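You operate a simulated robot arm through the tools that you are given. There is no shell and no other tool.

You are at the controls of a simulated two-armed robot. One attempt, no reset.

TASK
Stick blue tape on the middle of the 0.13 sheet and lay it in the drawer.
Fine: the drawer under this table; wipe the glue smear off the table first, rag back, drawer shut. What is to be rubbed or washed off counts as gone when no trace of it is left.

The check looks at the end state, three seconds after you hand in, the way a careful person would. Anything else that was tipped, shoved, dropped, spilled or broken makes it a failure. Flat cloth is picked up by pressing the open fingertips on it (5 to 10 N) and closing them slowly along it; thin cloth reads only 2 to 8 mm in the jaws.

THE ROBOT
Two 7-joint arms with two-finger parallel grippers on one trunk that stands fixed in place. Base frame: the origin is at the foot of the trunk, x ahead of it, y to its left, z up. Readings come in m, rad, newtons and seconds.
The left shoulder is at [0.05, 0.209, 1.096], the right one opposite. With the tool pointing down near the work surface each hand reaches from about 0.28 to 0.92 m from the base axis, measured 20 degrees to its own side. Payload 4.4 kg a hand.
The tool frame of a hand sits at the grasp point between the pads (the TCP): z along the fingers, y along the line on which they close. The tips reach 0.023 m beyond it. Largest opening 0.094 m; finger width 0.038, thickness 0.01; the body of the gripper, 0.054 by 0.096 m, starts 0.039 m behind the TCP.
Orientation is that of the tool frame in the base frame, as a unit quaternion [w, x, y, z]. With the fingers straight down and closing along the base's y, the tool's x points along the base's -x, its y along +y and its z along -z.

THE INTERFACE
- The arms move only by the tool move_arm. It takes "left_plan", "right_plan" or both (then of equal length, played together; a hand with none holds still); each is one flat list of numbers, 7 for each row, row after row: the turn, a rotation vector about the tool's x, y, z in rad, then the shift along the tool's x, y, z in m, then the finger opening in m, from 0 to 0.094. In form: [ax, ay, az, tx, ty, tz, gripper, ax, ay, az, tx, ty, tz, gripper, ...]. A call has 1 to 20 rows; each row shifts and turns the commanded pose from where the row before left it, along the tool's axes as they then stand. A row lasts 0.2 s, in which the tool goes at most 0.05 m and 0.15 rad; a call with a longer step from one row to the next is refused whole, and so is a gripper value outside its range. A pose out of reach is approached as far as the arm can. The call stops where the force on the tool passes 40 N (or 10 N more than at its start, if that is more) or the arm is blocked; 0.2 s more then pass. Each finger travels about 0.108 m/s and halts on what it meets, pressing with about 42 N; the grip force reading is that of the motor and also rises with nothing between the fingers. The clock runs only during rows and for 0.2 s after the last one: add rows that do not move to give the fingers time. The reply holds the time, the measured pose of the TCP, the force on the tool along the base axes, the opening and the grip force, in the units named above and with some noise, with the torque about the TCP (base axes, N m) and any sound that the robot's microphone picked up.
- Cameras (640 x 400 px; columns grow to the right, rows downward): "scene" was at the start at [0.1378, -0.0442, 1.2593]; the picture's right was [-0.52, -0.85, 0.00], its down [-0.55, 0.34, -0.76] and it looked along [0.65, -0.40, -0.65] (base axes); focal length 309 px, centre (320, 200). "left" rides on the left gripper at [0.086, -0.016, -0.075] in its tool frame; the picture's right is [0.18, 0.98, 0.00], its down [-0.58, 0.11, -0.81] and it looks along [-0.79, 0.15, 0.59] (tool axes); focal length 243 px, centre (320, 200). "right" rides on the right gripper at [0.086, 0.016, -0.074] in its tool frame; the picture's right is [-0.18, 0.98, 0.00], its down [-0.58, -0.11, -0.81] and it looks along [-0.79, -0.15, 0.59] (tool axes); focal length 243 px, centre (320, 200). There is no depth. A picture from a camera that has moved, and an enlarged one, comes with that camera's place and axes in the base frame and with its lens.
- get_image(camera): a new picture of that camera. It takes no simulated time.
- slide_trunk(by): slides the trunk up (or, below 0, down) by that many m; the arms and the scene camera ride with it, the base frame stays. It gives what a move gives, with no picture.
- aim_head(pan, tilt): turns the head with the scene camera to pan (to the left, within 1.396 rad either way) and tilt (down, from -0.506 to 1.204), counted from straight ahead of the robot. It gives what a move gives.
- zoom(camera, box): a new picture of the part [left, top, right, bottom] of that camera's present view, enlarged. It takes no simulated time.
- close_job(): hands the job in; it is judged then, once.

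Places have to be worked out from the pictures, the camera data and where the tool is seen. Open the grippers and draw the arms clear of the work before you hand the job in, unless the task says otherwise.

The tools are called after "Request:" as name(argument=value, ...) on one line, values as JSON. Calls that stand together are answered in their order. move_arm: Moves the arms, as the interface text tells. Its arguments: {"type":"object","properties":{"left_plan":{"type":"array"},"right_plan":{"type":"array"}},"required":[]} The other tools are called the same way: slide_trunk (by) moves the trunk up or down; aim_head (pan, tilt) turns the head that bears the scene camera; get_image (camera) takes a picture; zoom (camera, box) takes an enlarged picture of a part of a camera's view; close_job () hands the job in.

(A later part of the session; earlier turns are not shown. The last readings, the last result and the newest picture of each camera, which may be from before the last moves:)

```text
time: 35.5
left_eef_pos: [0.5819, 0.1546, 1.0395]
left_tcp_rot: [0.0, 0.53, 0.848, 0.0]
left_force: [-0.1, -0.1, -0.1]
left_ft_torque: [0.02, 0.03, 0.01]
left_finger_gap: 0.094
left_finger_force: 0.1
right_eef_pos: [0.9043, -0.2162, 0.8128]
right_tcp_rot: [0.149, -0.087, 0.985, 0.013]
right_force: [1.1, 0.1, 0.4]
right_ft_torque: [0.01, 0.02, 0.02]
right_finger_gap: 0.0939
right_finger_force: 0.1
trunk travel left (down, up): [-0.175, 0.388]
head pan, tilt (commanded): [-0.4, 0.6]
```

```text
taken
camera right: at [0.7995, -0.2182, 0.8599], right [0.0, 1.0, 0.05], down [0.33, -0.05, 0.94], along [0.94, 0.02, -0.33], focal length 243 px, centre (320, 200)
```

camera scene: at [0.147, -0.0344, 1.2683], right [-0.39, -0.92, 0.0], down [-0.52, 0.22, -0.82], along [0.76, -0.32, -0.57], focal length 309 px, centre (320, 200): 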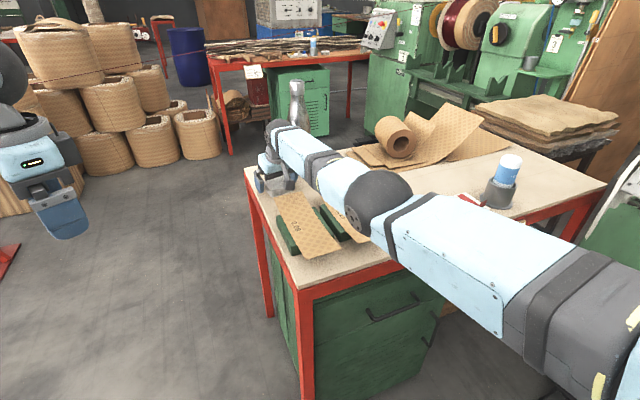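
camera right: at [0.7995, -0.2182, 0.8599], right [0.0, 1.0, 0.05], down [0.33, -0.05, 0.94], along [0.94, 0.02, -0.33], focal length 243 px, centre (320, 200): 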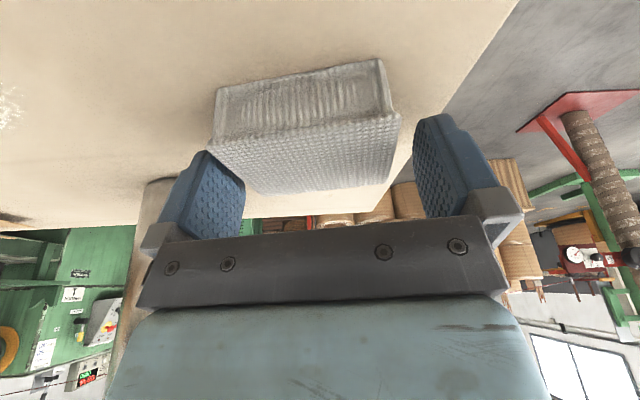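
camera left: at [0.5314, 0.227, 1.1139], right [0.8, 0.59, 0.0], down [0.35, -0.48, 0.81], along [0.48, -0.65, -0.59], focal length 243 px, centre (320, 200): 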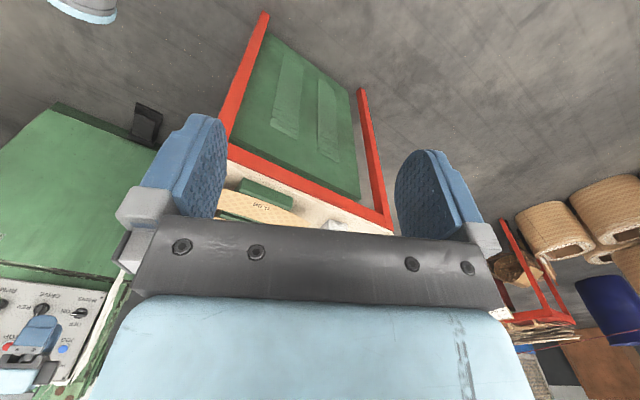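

No contact yet; the rag sits between the fingers. I go 3 mm lower and close gently in stages, watching the gap.

Request:
move_arm(right_plan=[0, 0, 0, 0.0009, 0, 0.0029, 0.094, 0, 0, 0, 0, 0, 0, 0.075, 0, 0, 0, 0, 0, 0, 0.06, 0, 0, 0, 0, 0, 0, 0.055, 0, 0, 0, 0, 0, 0, 0.05])

Request:
get_image(camera="right")

```text
time: 36.7
left_eef_pos: [0.5828, 0.156, 1.0402]
left_tcp_rot: [0.0, 0.53, 0.848, 0.0]
left_force: [-0.5, 0.1, 0.5]
left_ft_torque: [-0.02, 0.0, 0.04]
left_finger_gap: 0.0938
left_finger_force: 0.0
right_eef_pos: [0.9038, -0.2169, 0.8111]
right_tcp_rot: [0.149, -0.087, 0.985, 0.013]
right_force: [0.9, 0.2, 1.1]
right_ft_torque: [0.01, -0.03, -0.02]
right_finger_gap: 0.0737
right_finger_force: 42.1
trunk travel left (down, up): [-0.175, 0.388]
head pan, tilt (commanded): [-0.4, 0.6]
```

```text
taken
camera right: at [0.7997, -0.2184, 0.8576], right [0.0, 1.0, 0.05], down [0.33, -0.05, 0.94], along [0.94, 0.02, -0.33], focal length 243 px, centre (320, 200)
```

right: 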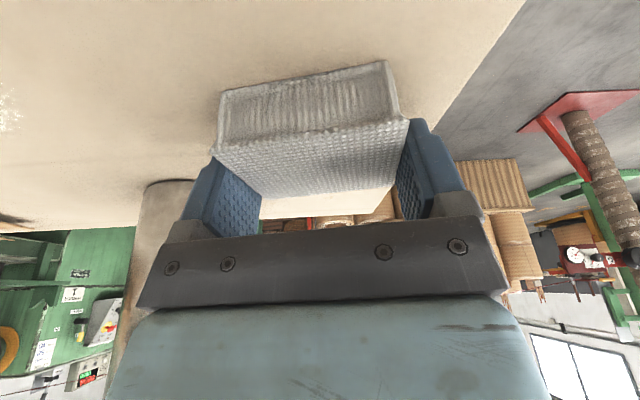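

The rag is held firmly (0.074 m gap, 42 N). I lift it 12 mm, carry it to the smear's centre (0.878,−0.369) and set it down, then check the contact force.

Request:
move_arm(right_plan=[0, 0, 0, -0.0035, 0, -0.0115, 0.05, 0, 0, 0, 0.0124, -0.0363, -0.00385, 0.05, 0, 0, 0, 0.0124, -0.0363, -0.00385, 0.05, 0, 0, 0, 0.0124, -0.0363, -0.00385, 0.05, 0, 0, 0, 0.0124, -0.0363, -0.00385, 0.05, 0, 0, 0, 0, 0, 0, 0.05])

Request:
get_image(camera="right")

Request:
get_image(camera="scene")

```text
time: 38.1
left_eef_pos: [0.5844, 0.1547, 1.0384]
left_tcp_rot: [0.0, 0.531, 0.848, 0.0]
left_force: [-0.5, 0.5, 0.5]
left_ft_torque: [-0.01, -0.01, -0.01]
left_finger_gap: 0.0938
left_finger_force: 0.0
right_eef_pos: [0.878, -0.3687, 0.824]
right_tcp_rot: [0.149, -0.086, 0.985, 0.013]
right_force: [-0.2, 0.7, -1.0]
right_ft_torque: [0.02, 0.01, -0.04]
right_finger_gap: 0.0737
right_finger_force: 41.9
trunk travel left (down, up): [-0.175, 0.388]
head pan, tilt (commanded): [-0.4, 0.6]
```

```text
taken
camera right: at [0.7728, -0.3708, 0.8707], right [0.0, 1.0, 0.05], down [0.33, -0.05, 0.94], along [0.94, 0.02, -0.33], focal length 243 px, centre (320, 200)
```

right: 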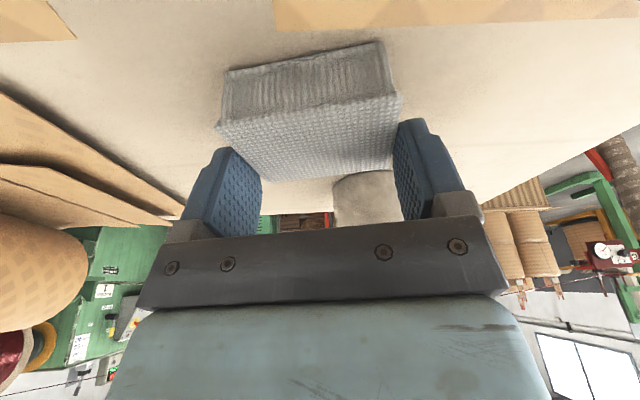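

```text
taken
camera scene: at [0.1469, -0.0344, 1.2683], right [-0.39, -0.92, 0.0], down [-0.52, 0.22, -0.83], along [0.76, -0.32, -0.56], focal length 309 px, centre (320, 200)
```

scene: 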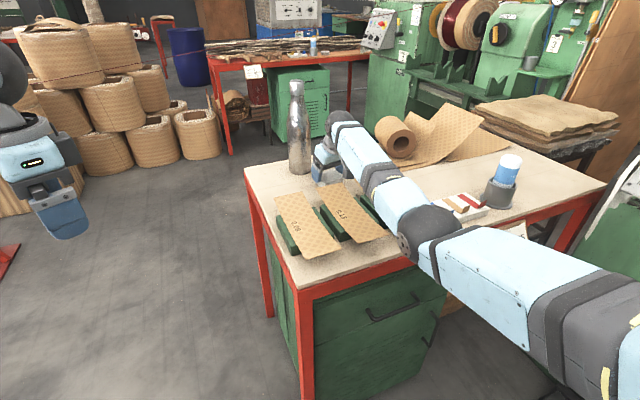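

The rag is right over the smear. I lower it 13 mm to the table and read the force.

Request:
move_arm(right_plan=[0, 0, 0, 0.0012, 0, 0.0038, 0.05, 0, 0, 0, 0.0012, 0, 0.0038, 0.05, 0, 0, 0, 0.0012, 0, 0.0038, 0.05, 0, 0, 0, 0.0004, 0, 0.0013, 0.05])

```text
time: 39.1
left_eef_pos: [0.5806, 0.1553, 1.04]
left_tcp_rot: [0.0, 0.531, 0.847, 0.0]
left_force: [0.1, 0.1, -0.5]
left_ft_torque: [-0.01, -0.02, -0.01]
left_finger_gap: 0.0941
left_finger_force: 0.1
right_eef_pos: [0.8802, -0.3701, 0.8213]
right_tcp_rot: [0.157, -0.087, 0.984, 0.012]
right_force: [1.6, -1.7, 15.4]
right_ft_torque: [0.02, 0.53, 0.05]
right_finger_gap: 0.0737
right_finger_force: 42.1
trunk travel left (down, up): [-0.175, 0.388]
head pan, tilt (commanded): [-0.4, 0.6]
stopped in row 4 (right hand): the force on the tool passed its limit at 42 N (the readings are from after the stop); the commanded pose is now the measured one
```

The rag had slipped about 10 mm lower in the fingers when lifted, so it touched early (15 N now, rear edge first). I release it here on the smear, go 10 mm lower and regrip it deeper.

Request:
move_arm(right_plan=[0, 0, 0, 0, 0, 0, 0.08, 0, 0, 0, 0, 0, 0, 0.094, 0, 0, 0, 0, 0, 0, 0.094])

Request:
get_image(camera="right")

```text
time: 39.9
left_eef_pos: [0.5822, 0.1551, 1.0393]
left_tcp_rot: [0.0, 0.53, 0.848, 0.0]
left_force: [0.6, -0.6, -0.4]
left_ft_torque: [-0.01, -0.01, 0.01]
left_finger_gap: 0.0942
left_finger_force: 0.1
right_eef_pos: [0.8793, -0.3693, 0.8172]
right_tcp_rot: [0.155, -0.087, 0.984, 0.012]
right_force: [-0.7, -0.2, 0.4]
right_ft_torque: [-0.01, -0.01, -0.03]
right_finger_gap: 0.0941
right_finger_force: 0.0
trunk travel left (down, up): [-0.175, 0.388]
head pan, tilt (commanded): [-0.4, 0.6]
```

```text
taken
camera right: at [0.7743, -0.3709, 0.862], right [0.0, 1.0, 0.05], down [0.32, -0.05, 0.95], along [0.95, 0.02, -0.32], focal length 243 px, centre (320, 200)
```

right: 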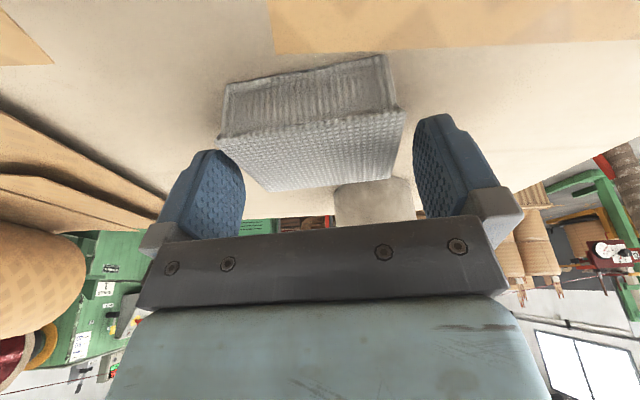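

The rag rests flat on the smear, fingers free at z=0.817. I go about 8 mm lower and close on it again.

Request:
move_arm(right_plan=[0, 0, 0, 0.0012, 0, 0.0037, 0.094, 0, 0, 0, 0.0012, 0, 0.0037, 0.094, 0, 0, 0, 0, 0, 0, 0.075, 0, 0, 0, 0, 0, 0, 0.06, 0, 0, 0, 0, 0, 0, 0.05, 0, 0, 0, 0, 0, 0, 0.05])

Request:
get_image(camera="right")

```text
time: 41.3
left_eef_pos: [0.5817, 0.1555, 1.038]
left_tcp_rot: [0.0, 0.531, 0.847, 0.0]
left_force: [-0.3, 0.7, -0.1]
left_ft_torque: [0.01, 0.0, 0.0]
left_finger_gap: 0.0941
left_finger_force: 0.1
right_eef_pos: [0.8814, -0.3706, 0.8088]
right_tcp_rot: [0.154, -0.086, 0.984, 0.012]
right_force: [-0.5, 0.1, -0.4]
right_ft_torque: [-0.01, -0.01, 0.01]
right_finger_gap: 0.0739
right_finger_force: 42.3
trunk travel left (down, up): [-0.175, 0.388]
head pan, tilt (commanded): [-0.4, 0.6]
```

```text
taken
camera right: at [0.7751, -0.3714, 0.8537], right [0.0, 1.0, 0.05], down [0.32, -0.05, 0.95], along [0.95, 0.02, -0.32], focal length 243 px, centre (320, 200)
```

right: 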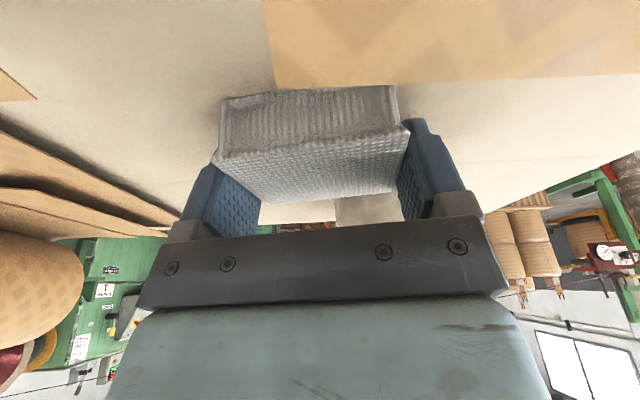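

Gripped deeper now. I press down in 1 mm steps to get roughly 5–10 N of contact.

Request:
move_arm(right_plan=[0, 0, 0, 0.0003, 0, 0.001, 0.05, 0, 0, 0, 0, 0, 0, 0.05])

```text
time: 41.9
left_eef_pos: [0.5823, 0.1551, 1.039]
left_tcp_rot: [0.0, 0.531, 0.847, 0.0]
left_force: [-0.3, 0.1, -0.3]
left_ft_torque: [-0.01, -0.02, 0.0]
left_finger_gap: 0.0938
left_finger_force: 0.0
right_eef_pos: [0.8806, -0.3693, 0.8084]
right_tcp_rot: [0.154, -0.087, 0.984, 0.011]
right_force: [0.1, -0.4, 0.7]
right_ft_torque: [0.05, 0.03, -0.03]
right_finger_gap: 0.0738
right_finger_force: 42.4
trunk travel left (down, up): [-0.175, 0.388]
head pan, tilt (commanded): [-0.4, 0.6]
```

Almost no force yet; I press a little more.

Request:
move_arm(right_plan=[0, 0, 0, 0.0003, 0, 0.001, 0.05, 0, 0, 0, 0, 0, 0, 0.05])

```text
time: 42.5
left_eef_pos: [0.5818, 0.1558, 1.0406]
left_tcp_rot: [0.0, 0.531, 0.848, 0.0]
left_force: [0.3, 1.0, 0.5]
left_ft_torque: [0.02, 0.0, -0.02]
left_finger_gap: 0.0941
left_finger_force: 0.0
right_eef_pos: [0.8807, -0.37, 0.8072]
right_tcp_rot: [0.154, -0.087, 0.984, 0.012]
right_force: [2.4, -1.6, 4.1]
right_ft_torque: [0.05, 0.08, -0.02]
right_finger_gap: 0.0738
right_finger_force: 42.0
trunk travel left (down, up): [-0.175, 0.388]
head pan, tilt (commanded): [-0.4, 0.6]
```

About 4 N now; I add a hair more pressure and rub back and forth over the whole smear in y, at three x positions, staying clear of the sheet end and bottle.

Request:
move_arm(right_plan=[0, 0, 0, 0.0002, 0, 0.0006, 0.05, 0, 0, 0, 0.005, -0.02955, -0.0016, 0.05, 0, 0, 0, -0.005, 0.02955, 0.0016, 0.05, 0, 0, 0, -0.005, 0.02955, 0.0016, 0.05, 0, 0, 0, 0.005, -0.02955, -0.0016, 0.05, 0, 0, 0, -0.01407, -0.0026, 0.0045, 0.05, 0, 0, 0, 0.005, -0.02955, -0.0016, 0.05, 0, 0, 0, -0.005, 0.02955, 0.0016, 0.05, 0, 0, 0, -0.005, 0.02955, 0.0016, 0.05, 0, 0, 0, 0.005, -0.02955, -0.0016, 0.05, 0, 0, 0, 0.01407, 0.0026, -0.0045, 0.05, 0, 0, 0, 0.0131, 0.0024, -0.0042, 0.05, 0, 0, 0, 0.005, -0.02955, -0.0016, 0.05, 0, 0, 0, -0.005, 0.02955, 0.0016, 0.05, 0, 0, 0, -0.005, 0.02955, 0.0016, 0.05, 0, 0, 0, 0.005, -0.02955, -0.0016, 0.05, 0, 0, 0, -0.0131, -0.0024, 0.0042, 0.05])

Request:
get_image(camera="right")

Request:
get_image(camera="scene")

```text
time: 46.1
left_eef_pos: [0.5803, 0.1565, 1.0408]
left_tcp_rot: [0.002, 0.531, 0.848, 0.001]
left_force: [-0.5, -0.2, -0.7]
left_ft_torque: [0.01, 0.01, -0.02]
left_finger_gap: 0.0942
left_finger_force: 0.1
right_eef_pos: [0.8773, -0.3696, 0.8073]
right_tcp_rot: [0.155, -0.087, 0.984, 0.011]
right_force: [-5.7, -0.4, 16.5]
right_ft_torque: [0.44, 0.33, 0.22]
right_finger_gap: 0.0738
right_finger_force: 42.2
trunk travel left (down, up): [-0.175, 0.388]
head pan, tilt (commanded): [-0.4, 0.6]
```

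```text
taken
camera right: at [0.7721, -0.3706, 0.8532], right [0.0, 1.0, 0.05], down [0.32, -0.05, 0.95], along [0.95, 0.01, -0.32], focal length 243 px, centre (320, 200)
```

right: 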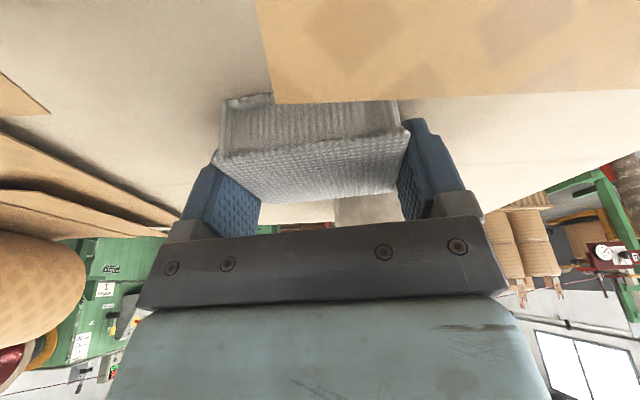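

```text
taken
camera scene: at [0.1436, -0.0332, 1.2689], right [-0.39, -0.92, 0.0], down [-0.52, 0.22, -0.83], along [0.76, -0.32, -0.56], focal length 309 px, centre (320, 200)
```

scene: 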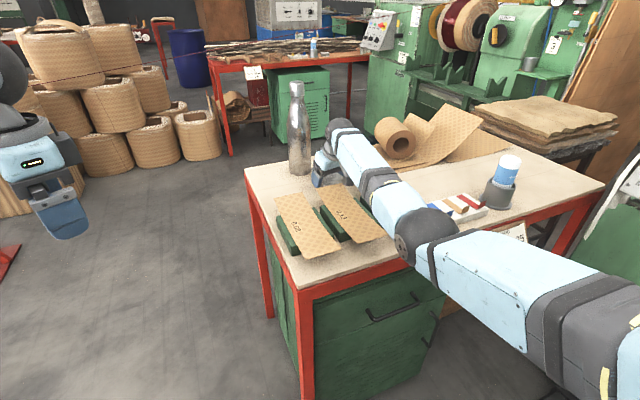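

Rubbing ran at about 5–16 N. I lift the rag slightly and shift it 0.12 m to the left to inspect the table where the smear was.

Request:
move_arm(right_plan=[0, 0, 0, -0.003, 0, -0.0095, 0.05, 0, 0, 0, -0.003, 0, -0.0095, 0.05, 0, 0, 0, -0.0125, 0.037, 0.006, 0.05, 0, 0, 0, -0.0125, 0.037, 0.006, 0.05, 0, 0, 0, -0.0125, 0.037, 0.006, 0.05, 0, 0, 0, 0, 0, 0, 0.05])

Request:
get_image(camera="right")

Request:
get_image(camera="scene")

```text
time: 47.5
left_eef_pos: [0.5825, 0.1547, 1.0382]
left_tcp_rot: [0.0, 0.53, 0.848, 0.0]
left_force: [0.8, 0.3, -0.2]
left_ft_torque: [-0.03, 0.02, -0.02]
left_finger_gap: 0.0941
left_finger_force: 0.2
right_eef_pos: [0.901, -0.2542, 0.8198]
right_tcp_rot: [0.154, -0.086, 0.984, 0.012]
right_force: [0.8, -0.4, -0.2]
right_ft_torque: [0.0, 0.0, 0.03]
right_finger_gap: 0.0741
right_finger_force: 41.5
trunk travel left (down, up): [-0.175, 0.388]
head pan, tilt (commanded): [-0.4, 0.6]
```

```text
taken
camera right: at [0.7959, -0.255, 0.8658], right [0.0, 1.0, 0.05], down [0.32, -0.05, 0.95], along [0.95, 0.02, -0.32], focal length 243 px, centre (320, 200)
```

right: 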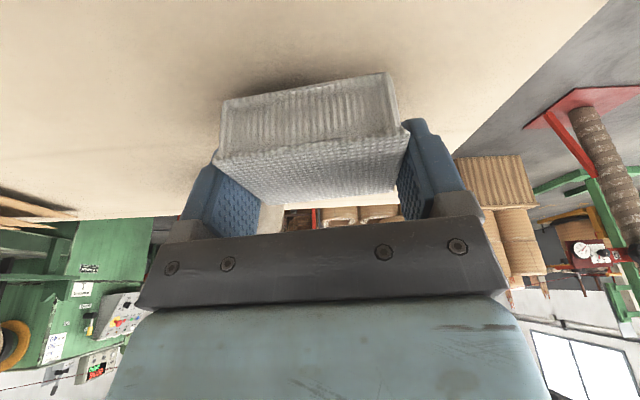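

```text
taken
camera scene: at [0.1469, -0.0346, 1.2683], right [-0.39, -0.92, 0.0], down [-0.52, 0.22, -0.83], along [0.76, -0.32, -0.57], focal length 309 px, centre (320, 200)
```

scene: 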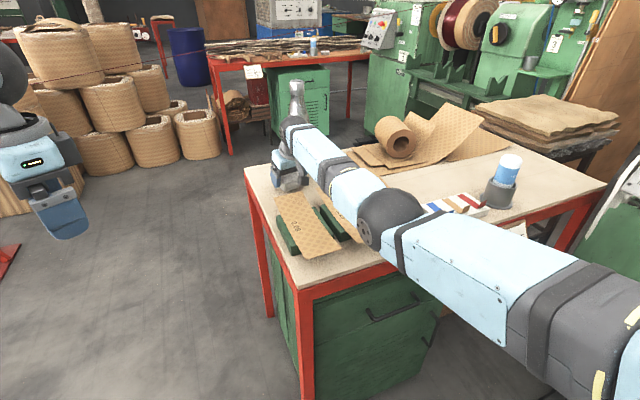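

The rag held without slipping this time. The smear's place should appear near (40,80) in the right view; I zoom there.

Request:
zoom(camera="right", box=[0, 0, 220, 200])

```text
2.00 times, centred on (110, 100) of right
camera zoom: at [0.7959, -0.255, 0.8658], right [0.0, 1.0, 0.05], down [0.32, -0.05, 0.95], along [0.95, 0.02, -0.32], focal length 485 px, centre (740, 400)
```

zoom: 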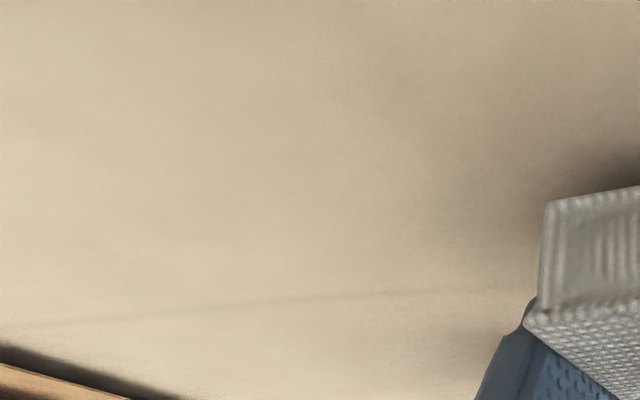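

No trace is visible there. To be sure about the near part too, I raise and draw the hand back a little for a wider view before returning the rag.

Request:
move_arm(right_plan=[0, 0, 0, -0.0122, 0, -0.0381, 0.05, 0, 0, 0, -0.0122, 0, -0.0381, 0.05, 0, 0, 0, 0.0375, 0.007, -0.012, 0.05, 0, 0, 0, 0.0375, 0.007, -0.012, 0.05, 0, 0, 0, 0, 0, 0, 0.05])

Request:
get_image(camera="right")

Request:
zoom(camera="right", box=[60, 0, 320, 160])

```text
time: 48.7
left_eef_pos: [0.5819, 0.1549, 1.039]
left_tcp_rot: [-0.001, 0.53, 0.848, 0.001]
left_force: [-0.9, 0.8, -0.8]
left_ft_torque: [0.02, -0.01, 0.01]
left_finger_gap: 0.0939
left_finger_force: 0.1
right_eef_pos: [0.8191, -0.2533, 0.8986]
right_tcp_rot: [0.153, -0.087, 0.984, 0.012]
right_force: [0.0, 0.0, -0.9]
right_ft_torque: [0.03, -0.01, -0.01]
right_finger_gap: 0.0741
right_finger_force: 42.3
trunk travel left (down, up): [-0.175, 0.388]
head pan, tilt (commanded): [-0.4, 0.6]
```

```text
taken
camera right: at [0.7148, -0.2545, 0.9451], right [0.0, 1.0, 0.05], down [0.32, -0.05, 0.95], along [0.95, 0.02, -0.32], focal length 243 px, centre (320, 200)
```

right: 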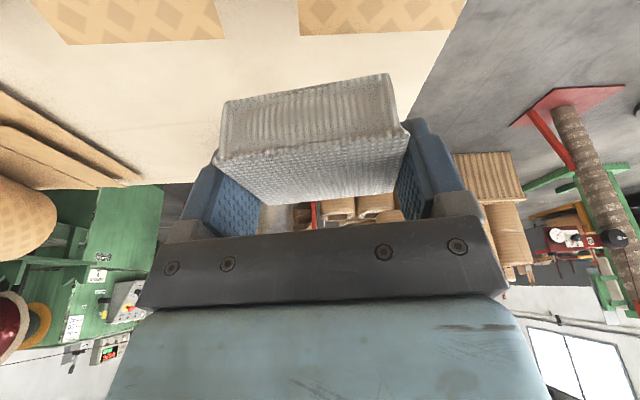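

```text
2.46 times, centred on (190, 80) of right
camera zoom: at [0.7148, -0.2545, 0.9451], right [0.0, 1.0, 0.05], down [0.32, -0.05, 0.95], along [0.95, 0.02, -0.32], focal length 597 px, centre (640, 495)
```

zoom: 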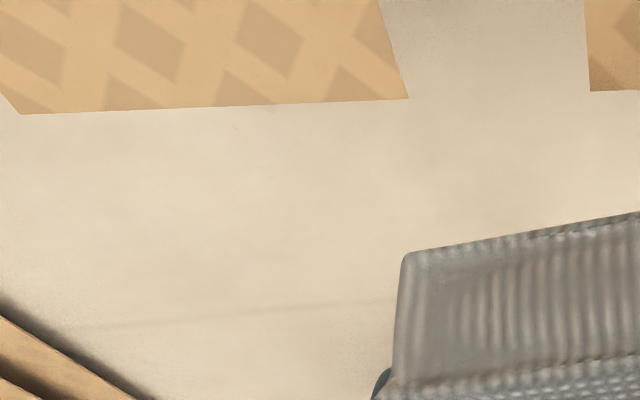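

The table is clean and the sheets are undisturbed. I carry the rag back over its old place (0.904,−0.217) and lower it to just above the table.

Request:
move_arm(right_plan=[0, 0, 0, -0.0258, 0.0068, 0.0188, 0.05, 0, 0, 0, -0.0258, 0.0068, 0.0188, 0.05, 0, 0, 0, -0.0258, 0.0068, 0.0188, 0.05, 0, 0, 0, 0.0057, 0, 0.0178, 0.05, 0, 0, 0, 0.0057, 0, 0.0178, 0.05, 0, 0, 0, 0.0055, 0, 0.017, 0.05, 0, 0, 0, 0, 0, 0, 0.05])

Request:
get_image(camera="right")

```text
time: 50.3
left_eef_pos: [0.5837, 0.1549, 1.0381]
left_tcp_rot: [-0.001, 0.53, 0.848, 0.0]
left_force: [-0.2, -1.0, -0.3]
left_ft_torque: [0.02, 0.01, -0.01]
left_finger_gap: 0.094
left_finger_force: 0.0
right_eef_pos: [0.9077, -0.2166, 0.8138]
right_tcp_rot: [0.154, -0.086, 0.984, 0.011]
right_force: [0.2, 0.2, -0.4]
right_ft_torque: [0.03, 0.01, 0.0]
right_finger_gap: 0.0737
right_finger_force: 42.1
trunk travel left (down, up): [-0.175, 0.388]
head pan, tilt (commanded): [-0.4, 0.6]
```

```text
taken
camera right: at [0.8025, -0.2176, 0.8598], right [0.0, 1.0, 0.05], down [0.32, -0.05, 0.95], along [0.95, 0.02, -0.32], focal length 243 px, centre (320, 200)
```

right: 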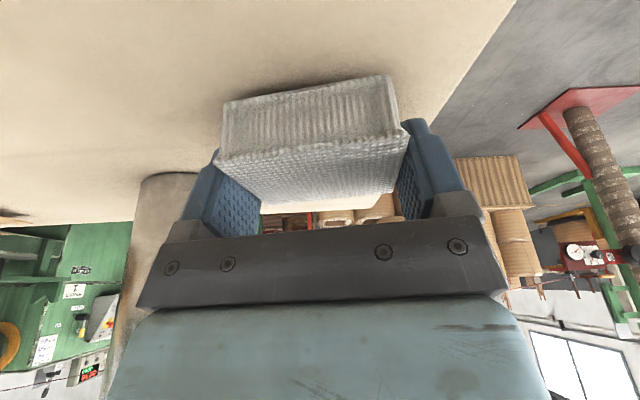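

I shift 3 mm back, lower the last 5 mm onto the table, and open the fingers.

Request:
move_arm(right_plan=[0, 0, 0, 0.0028, 0.0005, -0.0009, 0.05, 0, 0, 0, 0.0005, 0, 0.0016, 0.05, 0, 0, 0, 0.0005, 0, 0.0016, 0.05, 0, 0, 0, 0.0005, 0, 0.0016, 0.05, 0, 0, 0, 0, 0, 0, 0.05, 0, 0, 0, 0, 0, 0, 0.08, 0, 0, 0, 0, 0, 0, 0.094, 0, 0, 0, 0, 0, 0, 0.094])

Request:
get_image(camera="right")

```text
time: 52.1
left_eef_pos: [0.5826, 0.1551, 1.0401]
left_tcp_rot: [0.0, 0.53, 0.848, -0.001]
left_force: [-0.4, -0.3, 0.0]
left_ft_torque: [0.02, -0.02, 0.0]
left_finger_gap: 0.0942
left_finger_force: 0.1
right_eef_pos: [0.9055, -0.2181, 0.8108]
right_tcp_rot: [0.154, -0.087, 0.984, 0.012]
right_force: [0.5, -0.4, -0.5]
right_ft_torque: [-0.03, 0.03, -0.01]
right_finger_gap: 0.094
right_finger_force: 0.2
trunk travel left (down, up): [-0.175, 0.388]
head pan, tilt (commanded): [-0.4, 0.6]
```

```text
taken
camera right: at [0.7987, -0.2188, 0.8551], right [0.0, 1.0, 0.05], down [0.32, -0.05, 0.95], along [0.95, 0.02, -0.32], focal length 243 px, centre (320, 200)
```

right: 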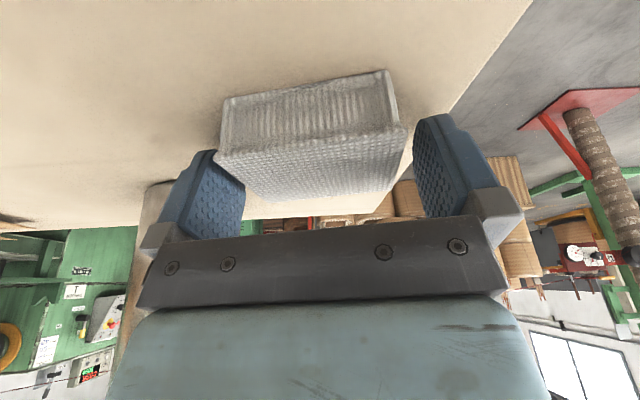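

The rag is back in place. I lift straight up clear of it and then look at the arm posture.

Request:
move_arm(right_plan=[0, 0, 0, -0.0112, 0, -0.0349, 0.094, 0, 0, 0, -0.0112, 0, -0.0349, 0.094, 0, 0, 0, -0.0112, 0, -0.0349, 0.094, 0, 0, 0, -0.0112, 0, -0.0349, 0.094, 0, 0, 0, 0.04, 0, -0.01, 0.094, 0, 0, 0, 0.04, 0, -0.01, 0.094, 0, 0.15, 0, 0, 0, 0, 0.094, 0, 0.15, 0, 0, 0, 0, 0.094, 0, 0, 0.15, 0, 0, 0, 0.094, 0, 0, 0.025, 0, 0, 0, 0.094])

Request:
get_image(camera="scene")

Request:
get_image(camera="right")

```text
time: 54.3
left_eef_pos: [0.583, 0.1555, 1.0392]
left_tcp_rot: [0.0, 0.531, 0.848, 0.0]
left_force: [-0.2, 0.4, 0.3]
left_ft_torque: [0.03, -0.03, -0.04]
left_finger_gap: 0.0939
left_finger_force: 0.1
right_eef_pos: [0.8226, -0.2314, 0.9492]
right_tcp_rot: [0.006, 0.002, 1.0, -0.001]
right_force: [-0.3, 0.2, -0.7]
right_ft_torque: [-0.03, 0.05, -0.01]
right_finger_gap: 0.094
right_finger_force: 0.1
trunk travel left (down, up): [-0.175, 0.388]
head pan, tilt (commanded): [-0.4, 0.6]
```

```text
taken
camera scene: at [0.1467, -0.0344, 1.2684], right [-0.39, -0.92, 0.0], down [-0.52, 0.22, -0.83], along [0.76, -0.32, -0.56], focal length 309 px, centre (320, 200)
```

scene: 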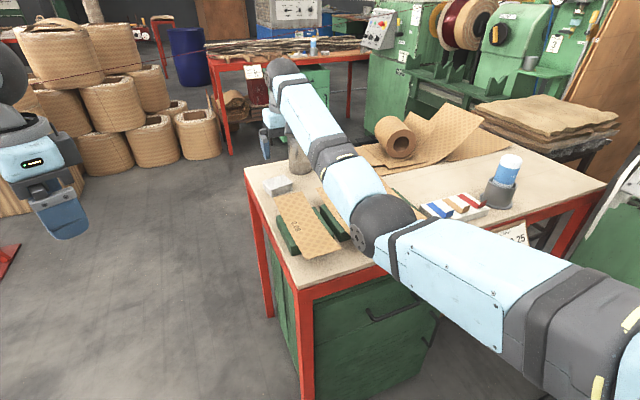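

```text
taken
camera right: at [0.7366, -0.2137, 1.0246], right [0.19, 0.98, 0.0], down [0.57, -0.11, 0.81], along [0.8, -0.15, -0.58], focal length 243 px, centre (320, 200)
```

right: 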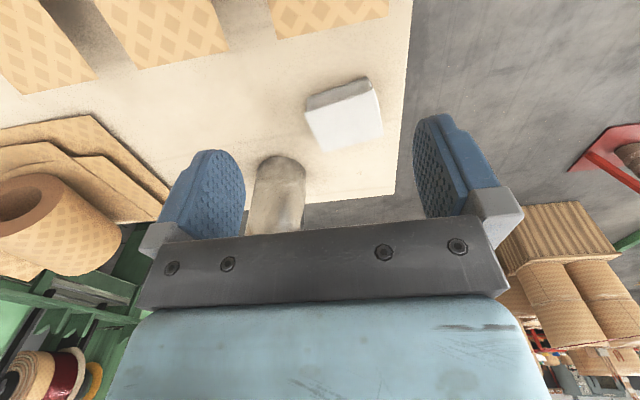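

The smear area is clean and the rag is back. Now I draw the right hand back toward the tape pad, to about (0.66,−0.50,1.0).

Request:
move_arm(right_plan=[0, 0, 0, 0.0204, -0.0337, -0.0063, 0.094, 0, 0, 0, 0.0204, -0.0337, -0.0063, 0.094, 0, 0, 0, 0.0204, -0.0337, -0.0063, 0.094, 0, 0, 0, 0.0204, -0.0337, -0.0063, 0.094, 0, 0, 0, 0.0204, -0.0337, -0.0063, 0.094, 0, 0, 0, 0.0204, -0.0337, -0.0063, 0.094, 0, 0, 0, 0.0204, -0.0337, -0.0063, 0.094, 0, 0, 0, 0.0204, -0.0337, -0.0063, 0.094])

Request:
get_image(camera="scene")

Request:
get_image(camera="right")

```text
time: 56.1
left_eef_pos: [0.5822, 0.1546, 1.04]
left_tcp_rot: [0.0, 0.53, 0.848, 0.0]
left_force: [-0.9, -0.3, -0.8]
left_ft_torque: [-0.01, 0.0, 0.0]
left_finger_gap: 0.094
left_finger_force: 0.2
right_eef_pos: [0.6569, -0.5014, 1.0]
right_tcp_rot: [0.005, 0.0, 1.0, -0.001]
right_force: [-0.5, 0.0, 0.3]
right_ft_torque: [0.02, 0.0, -0.01]
right_finger_gap: 0.094
right_finger_force: 0.1
trunk travel left (down, up): [-0.175, 0.388]
head pan, tilt (commanded): [-0.4, 0.6]
```

```text
taken
camera scene: at [0.1463, -0.0348, 1.2684], right [-0.39, -0.92, 0.0], down [-0.52, 0.22, -0.83], along [0.76, -0.32, -0.56], focal length 309 px, centre (320, 200)
```

scene: 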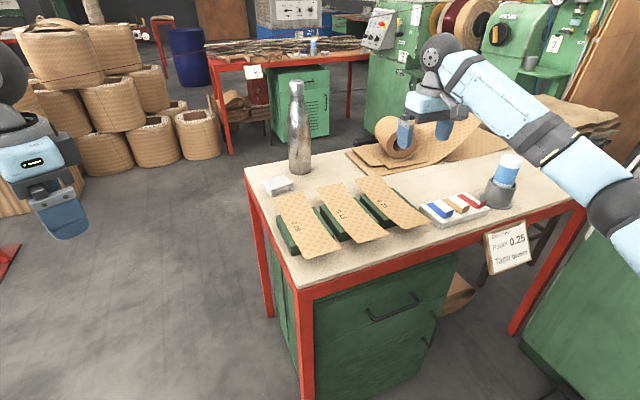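

```text
taken
camera right: at [0.5713, -0.4842, 1.075], right [0.18, 0.98, 0.0], down [0.57, -0.11, 0.81], along [0.8, -0.15, -0.58], focal length 243 px, centre (320, 200)
```

right: 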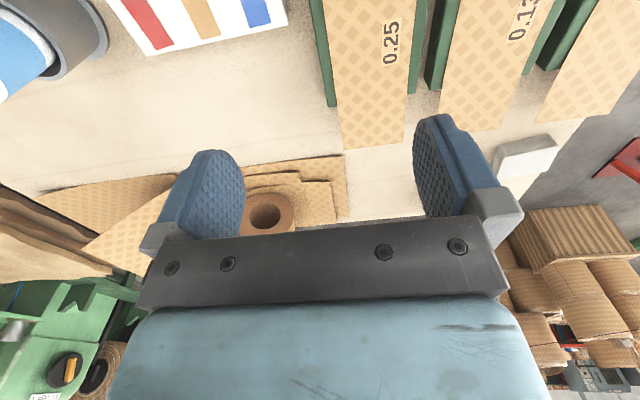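

The whole table is in view now; I zoom on the sheets, the cleaned spot, and the tape pad.

Request:
zoom(camera="scene", box=[250, 160, 450, 270])

Request:
zoom(camera="scene", box=[400, 170, 500, 240])

Request:
zoom(camera="right", box=[100, 0, 420, 200])

```text
3.20 times, centred on (350, 215) of scene
camera zoom: at [0.1463, -0.0348, 1.2684], right [-0.39, -0.92, 0.0], down [-0.52, 0.22, -0.83], along [0.76, -0.32, -0.56], focal length 988 px, centre (224, 152)
```

zoom: 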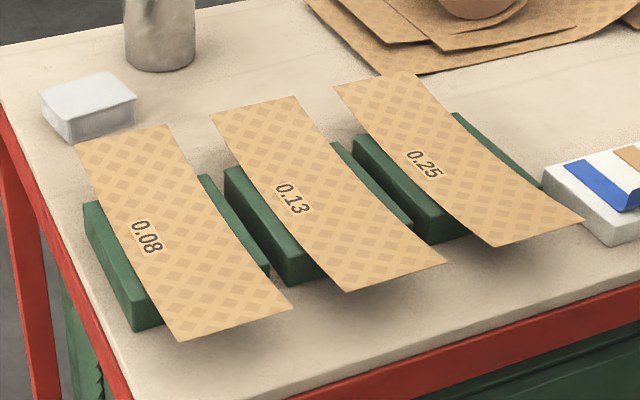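

```text
5.71 times, centred on (450, 205) of scene
camera zoom: at [0.1463, -0.0348, 1.2684], right [-0.39, -0.92, 0.0], down [-0.52, 0.22, -0.83], along [0.76, -0.32, -0.56], focal length 1764 px, centre (-423, 171)
```

zoom: 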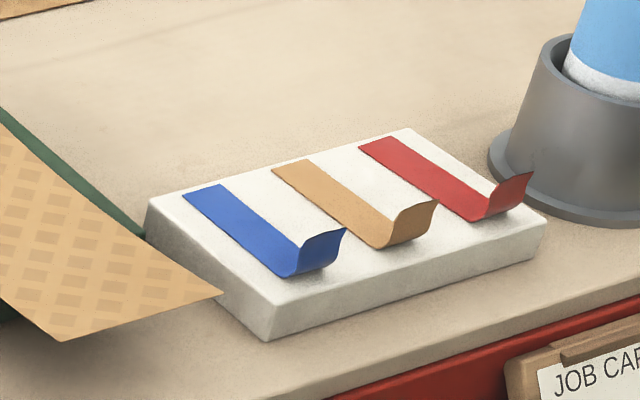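

```text
2.00 times, centred on (260, 100) of right
camera zoom: at [0.5713, -0.4842, 1.075], right [0.18, 0.98, 0.0], down [0.57, -0.11, 0.81], along [0.8, -0.15, -0.58], focal length 485 px, centre (440, 400)
```

zoom: 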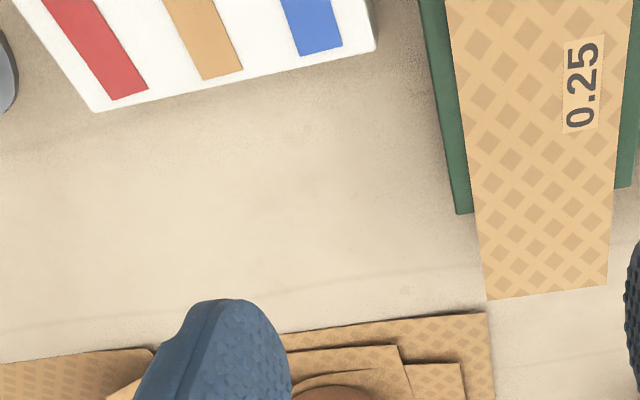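

The smear is gone and the sheets lie as before. The blue strip lies along x from about 0.65 to 0.584 at y≈−0.56, its tab curling up to z≈0.82 near x≈0.58. I move above it and yaw the right gripper 90° so the fingers will close along x on the tab.

Request:
move_arm(right_plan=[0, 0.01, 0, 0.0257, -0.0197, 0.0233, 0.094, 0, 0, 0, 0.0257, -0.0197, 0.0233, 0.094, 0, 0, 0, 0.0257, -0.0197, 0.0233, 0.094, 0, 0, -0.1428, 0, 0, 0, 0.094, 0, 0, -0.1428, 0, 0, 0, 0.094, 0, 0, -0.1428, 0, 0, 0, 0.094, 0, 0, -0.1428, 0, 0, 0, 0.094, 0, 0, -0.1428, 0, 0, 0, 0.094, 0, 0, -0.1428, 0, 0, 0, 0.094, 0, 0, -0.1428, 0, 0, 0, 0.094, 0, 0, -0.1428, 0, 0, 0, 0.094, 0, 0, -0.1428, 0, 0, 0, 0.094, 0, 0, -0.1428, 0, 0, 0, 0.094, 0, 0, -0.1428, 0, 0, 0, 0.094])

Request:
get_image(camera="right")

Request:
get_image(camera="scene")

```text
time: 59.1
left_eef_pos: [0.5826, 0.1563, 1.0384]
left_tcp_rot: [0.0, 0.531, 0.848, -0.001]
left_force: [0.3, 0.2, -0.1]
left_ft_torque: [0.03, -0.02, -0.01]
left_finger_gap: 0.0939
left_finger_force: 0.0
right_eef_pos: [0.5831, -0.5601, 0.9296]
right_tcp_rot: [-0.001, 0.708, -0.706, 0.001]
right_force: [-0.5, -0.7, 0.5]
right_ft_torque: [-0.01, 0.01, 0.03]
right_finger_gap: 0.0937
right_finger_force: 0.1
trunk travel left (down, up): [-0.175, 0.388]
head pan, tilt (commanded): [-0.4, 0.6]
```

```text
taken
camera right: at [0.5672, -0.6453, 1.0053], right [-0.98, 0.18, 0.0], down [0.11, 0.58, 0.81], along [0.15, 0.79, -0.59], focal length 243 px, centre (320, 200)
```

right: 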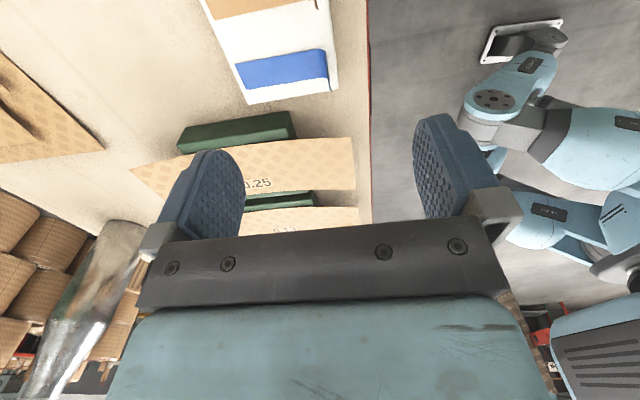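

```text
taken
camera scene: at [0.1468, -0.0344, 1.2684], right [-0.39, -0.92, 0.0], down [-0.52, 0.22, -0.83], along [0.76, -0.32, -0.56], focal length 309 px, centre (320, 200)
```

scene: 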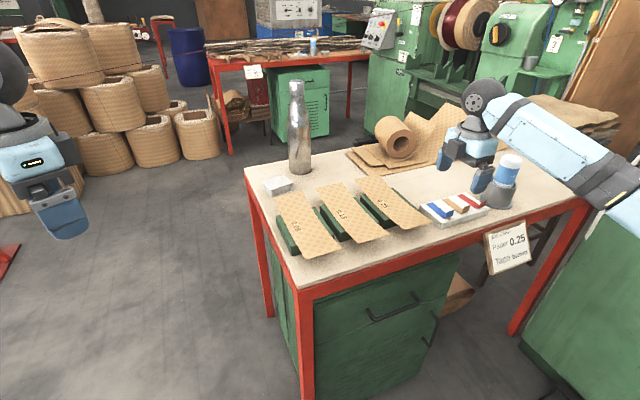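

The hand is over the tape; I zoom in the right camera on the blue strip to fix the tab's exact place.

Request:
zoom(camera="right", box=[190, 0, 390, 125])

Request:
zoom(camera="scene", box=[410, 150, 510, 230])

```text
3.20 times, centred on (290, 62) of right
camera zoom: at [0.5672, -0.6453, 1.0053], right [-0.98, 0.18, 0.0], down [0.11, 0.58, 0.81], along [0.15, 0.79, -0.59], focal length 776 px, centre (416, 640)
```

zoom: 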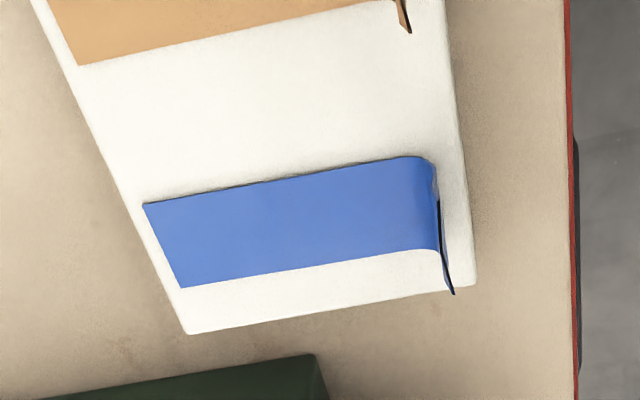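

```text
5.00 times, centred on (460, 190) of scene
camera zoom: at [0.1468, -0.0344, 1.2684], right [-0.39, -0.92, 0.0], down [-0.52, 0.22, -0.83], along [0.76, -0.32, -0.56], focal length 1543 px, centre (-380, 250)
```

zoom: 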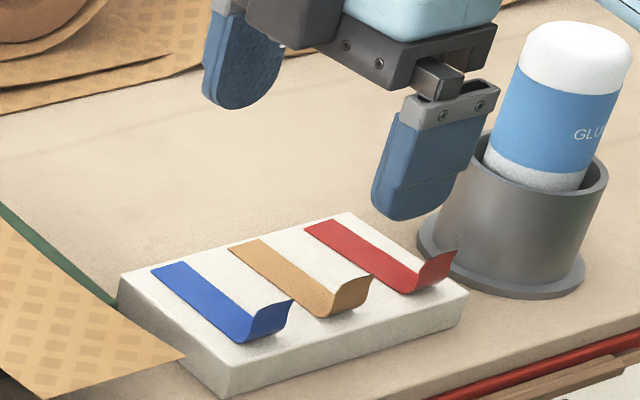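

The tab stands at x≈0.578, y −0.541…−0.563, topping at z≈0.822 over the pad top ≈0.80. I narrow the opening to 0.05, centre on it at (0.578,−0.552) and go down to z≈0.86 to check.

Request:
move_arm(right_plan=[0, 0, 0, -0.004, 0.0025, 0.035, 0.07, 0, 0, 0, -0.004, 0.0025, 0.035, 0.05, 0, 0, 0, 0, 0, 0, 0.05])

Request:
get_image(camera="right")

Request:
zoom(camera="scene", box=[410, 150, 510, 230])

```text
time: 59.9
left_eef_pos: [0.583, 0.1552, 1.038]
left_tcp_rot: [0.0, 0.53, 0.848, 0.0]
left_force: [0.1, 0.1, 0.8]
left_ft_torque: [-0.03, -0.01, 0.0]
left_finger_gap: 0.094
left_finger_force: 0.0
right_eef_pos: [0.5765, -0.551, 0.8591]
right_tcp_rot: [0.0, -0.707, 0.707, -0.001]
right_force: [0.2, 0.2, 0.0]
right_ft_torque: [-0.01, 0.03, 0.0]
right_finger_gap: 0.0498
right_finger_force: 0.1
trunk travel left (down, up): [-0.175, 0.388]
head pan, tilt (commanded): [-0.4, 0.6]
```

```text
taken
camera right: at [0.561, -0.6368, 0.9342], right [-0.98, 0.18, 0.0], down [0.11, 0.58, 0.81], along [0.15, 0.79, -0.59], focal length 243 px, centre (320, 200)
```

right: 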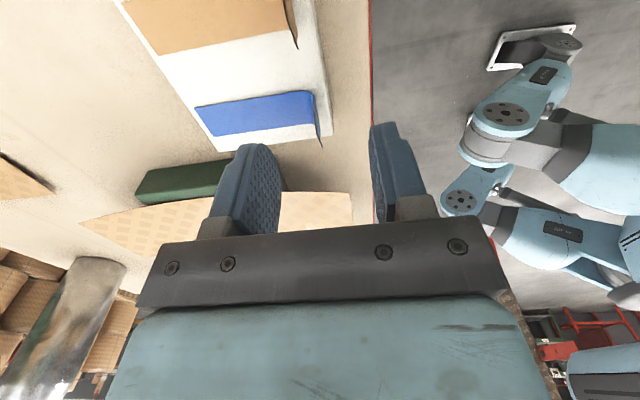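

```text
5.00 times, centred on (460, 190) of scene
camera zoom: at [0.1467, -0.0343, 1.2684], right [-0.39, -0.92, 0.0], down [-0.52, 0.22, -0.83], along [0.76, -0.32, -0.56], focal length 1543 px, centre (-380, 250)
```

zoom: 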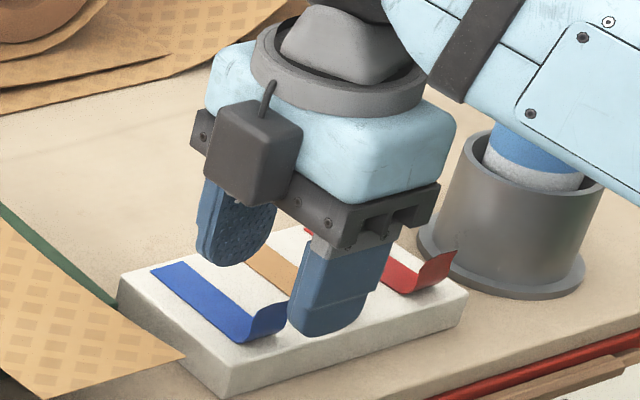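

The fingers straddle the tab in x. The forearm seems close above the glue stick, so I check with the full scene view and the head turned right before going lower.

Request:
aim_head(pan=-0.9, tilt=0.5)

Request:
get_image(camera="scene")

```text
time: 60.8
left_eef_pos: [0.5825, 0.1552, 1.0389]
left_tcp_rot: [0.0, 0.53, 0.848, 0.0]
left_force: [0.0, 0.2, -0.4]
left_ft_torque: [0.01, 0.04, 0.01]
left_finger_gap: 0.094
left_finger_force: 0.0
right_eef_pos: [0.577, -0.5511, 0.8591]
right_tcp_rot: [0.0, -0.707, 0.707, -0.001]
right_force: [0.9, 0.9, 0.7]
right_ft_torque: [0.0, 0.02, -0.06]
right_finger_gap: 0.05
right_finger_force: 0.1
trunk travel left (down, up): [-0.175, 0.388]
head pan, tilt (commanded): [-0.901, 0.499]
```

```text
taken
camera scene: at [0.122, -0.0713, 1.2774], right [-0.78, -0.62, 0.0], down [-0.3, 0.37, -0.88], along [0.55, -0.69, -0.48], focal length 309 px, centre (320, 200)
```

scene: 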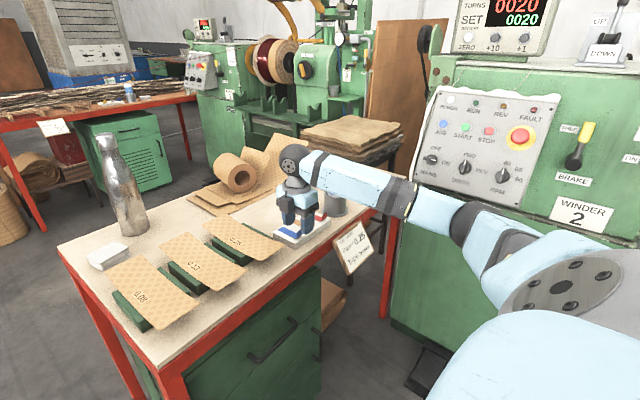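

The forearm runs along y≈−0.555, well away from the glue stick. I lower the fingers to z≈0.828 around the tab.

Request:
move_arm(right_plan=[0, 0, 0, 0.0008, -0.001, 0.012, 0.05, 0, 0, 0, 0, 0, 0.01, 0.05, 0, 0, 0, 0, 0, 0.009, 0.05])

Request:
get_image(camera="right")

Request:
zoom(camera="scene", box=[250, 170, 360, 260])

```text
time: 61.6
left_eef_pos: [0.5824, 0.1549, 1.04]
left_tcp_rot: [0.0, 0.531, 0.848, 0.0]
left_force: [0.8, 1.0, -1.0]
left_ft_torque: [-0.01, -0.04, 0.0]
left_finger_gap: 0.0941
left_finger_force: 0.0
right_eef_pos: [0.579, -0.5524, 0.8286]
right_tcp_rot: [0.0, 0.707, -0.707, 0.001]
right_force: [-0.1, -1.0, 0.4]
right_ft_torque: [-0.04, -0.01, 0.0]
right_finger_gap: 0.0502
right_finger_force: 0.0
trunk travel left (down, up): [-0.175, 0.388]
head pan, tilt (commanded): [-0.901, 0.499]
```

```text
taken
camera right: at [0.5631, -0.6378, 0.9035], right [-0.98, 0.18, 0.0], down [0.11, 0.58, 0.81], along [0.15, 0.79, -0.59], focal length 243 px, centre (320, 200)
```

right: 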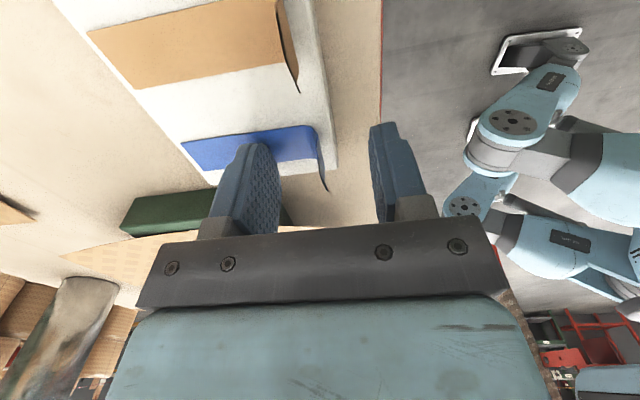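

```text
4.44 times, centred on (305, 215) of scene
camera zoom: at [0.122, -0.0715, 1.2774], right [-0.78, -0.62, 0.0], down [-0.3, 0.38, -0.88], along [0.55, -0.69, -0.48], focal length 1372 px, centre (387, 133)
```

zoom: 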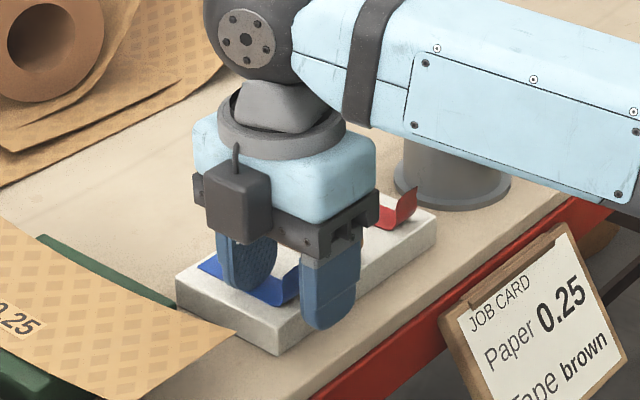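

The tab is between the fingers with no contact force. I close slowly on it.

Request:
move_arm(right_plan=[0, 0, 0, 0, 0, 0, 0.03, 0, 0, 0, 0, 0, 0, 0.015, 0, 0, 0, 0, 0, 0, 0.005, 0, 0, 0, 0, 0, 0, 0.0, 0, 0, 0, 0, 0, 0, 0.0])

Request:
get_image(camera="right")

Request:
zoom(camera="scene", box=[250, 170, 360, 260])

```text
time: 62.8
left_eef_pos: [0.5824, 0.1554, 1.0395]
left_tcp_rot: [0.0, 0.531, 0.847, 0.0]
left_force: [0.0, 0.6, 0.2]
left_ft_torque: [0.0, 0.0, 0.02]
left_finger_gap: 0.0938
left_finger_force: 0.1
right_eef_pos: [0.5789, -0.552, 0.8283]
right_tcp_rot: [0.001, 0.707, -0.707, 0.001]
right_force: [-0.1, -1.1, -1.0]
right_ft_torque: [-0.03, -0.01, -0.02]
right_finger_gap: 0.0
right_finger_force: 41.6
trunk travel left (down, up): [-0.175, 0.388]
head pan, tilt (commanded): [-0.901, 0.499]
```

```text
taken
camera right: at [0.5631, -0.6378, 0.904], right [-0.98, 0.18, 0.0], down [0.11, 0.58, 0.81], along [0.15, 0.79, -0.59], focal length 243 px, centre (320, 200)
```

right: 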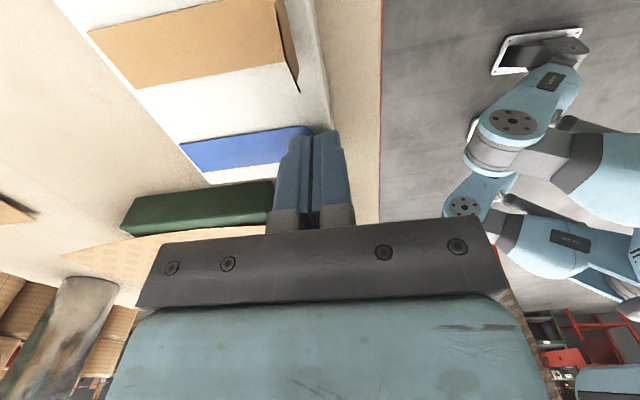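

```text
4.44 times, centred on (305, 215) of scene
camera zoom: at [0.122, -0.0714, 1.2774], right [-0.78, -0.62, 0.0], down [-0.3, 0.38, -0.88], along [0.55, -0.69, -0.48], focal length 1372 px, centre (387, 133)
```

zoom: 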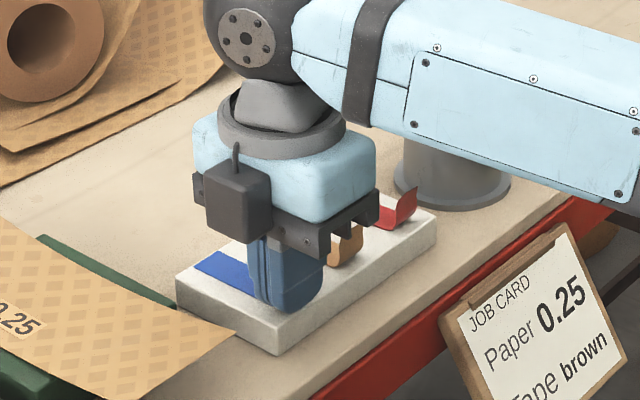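

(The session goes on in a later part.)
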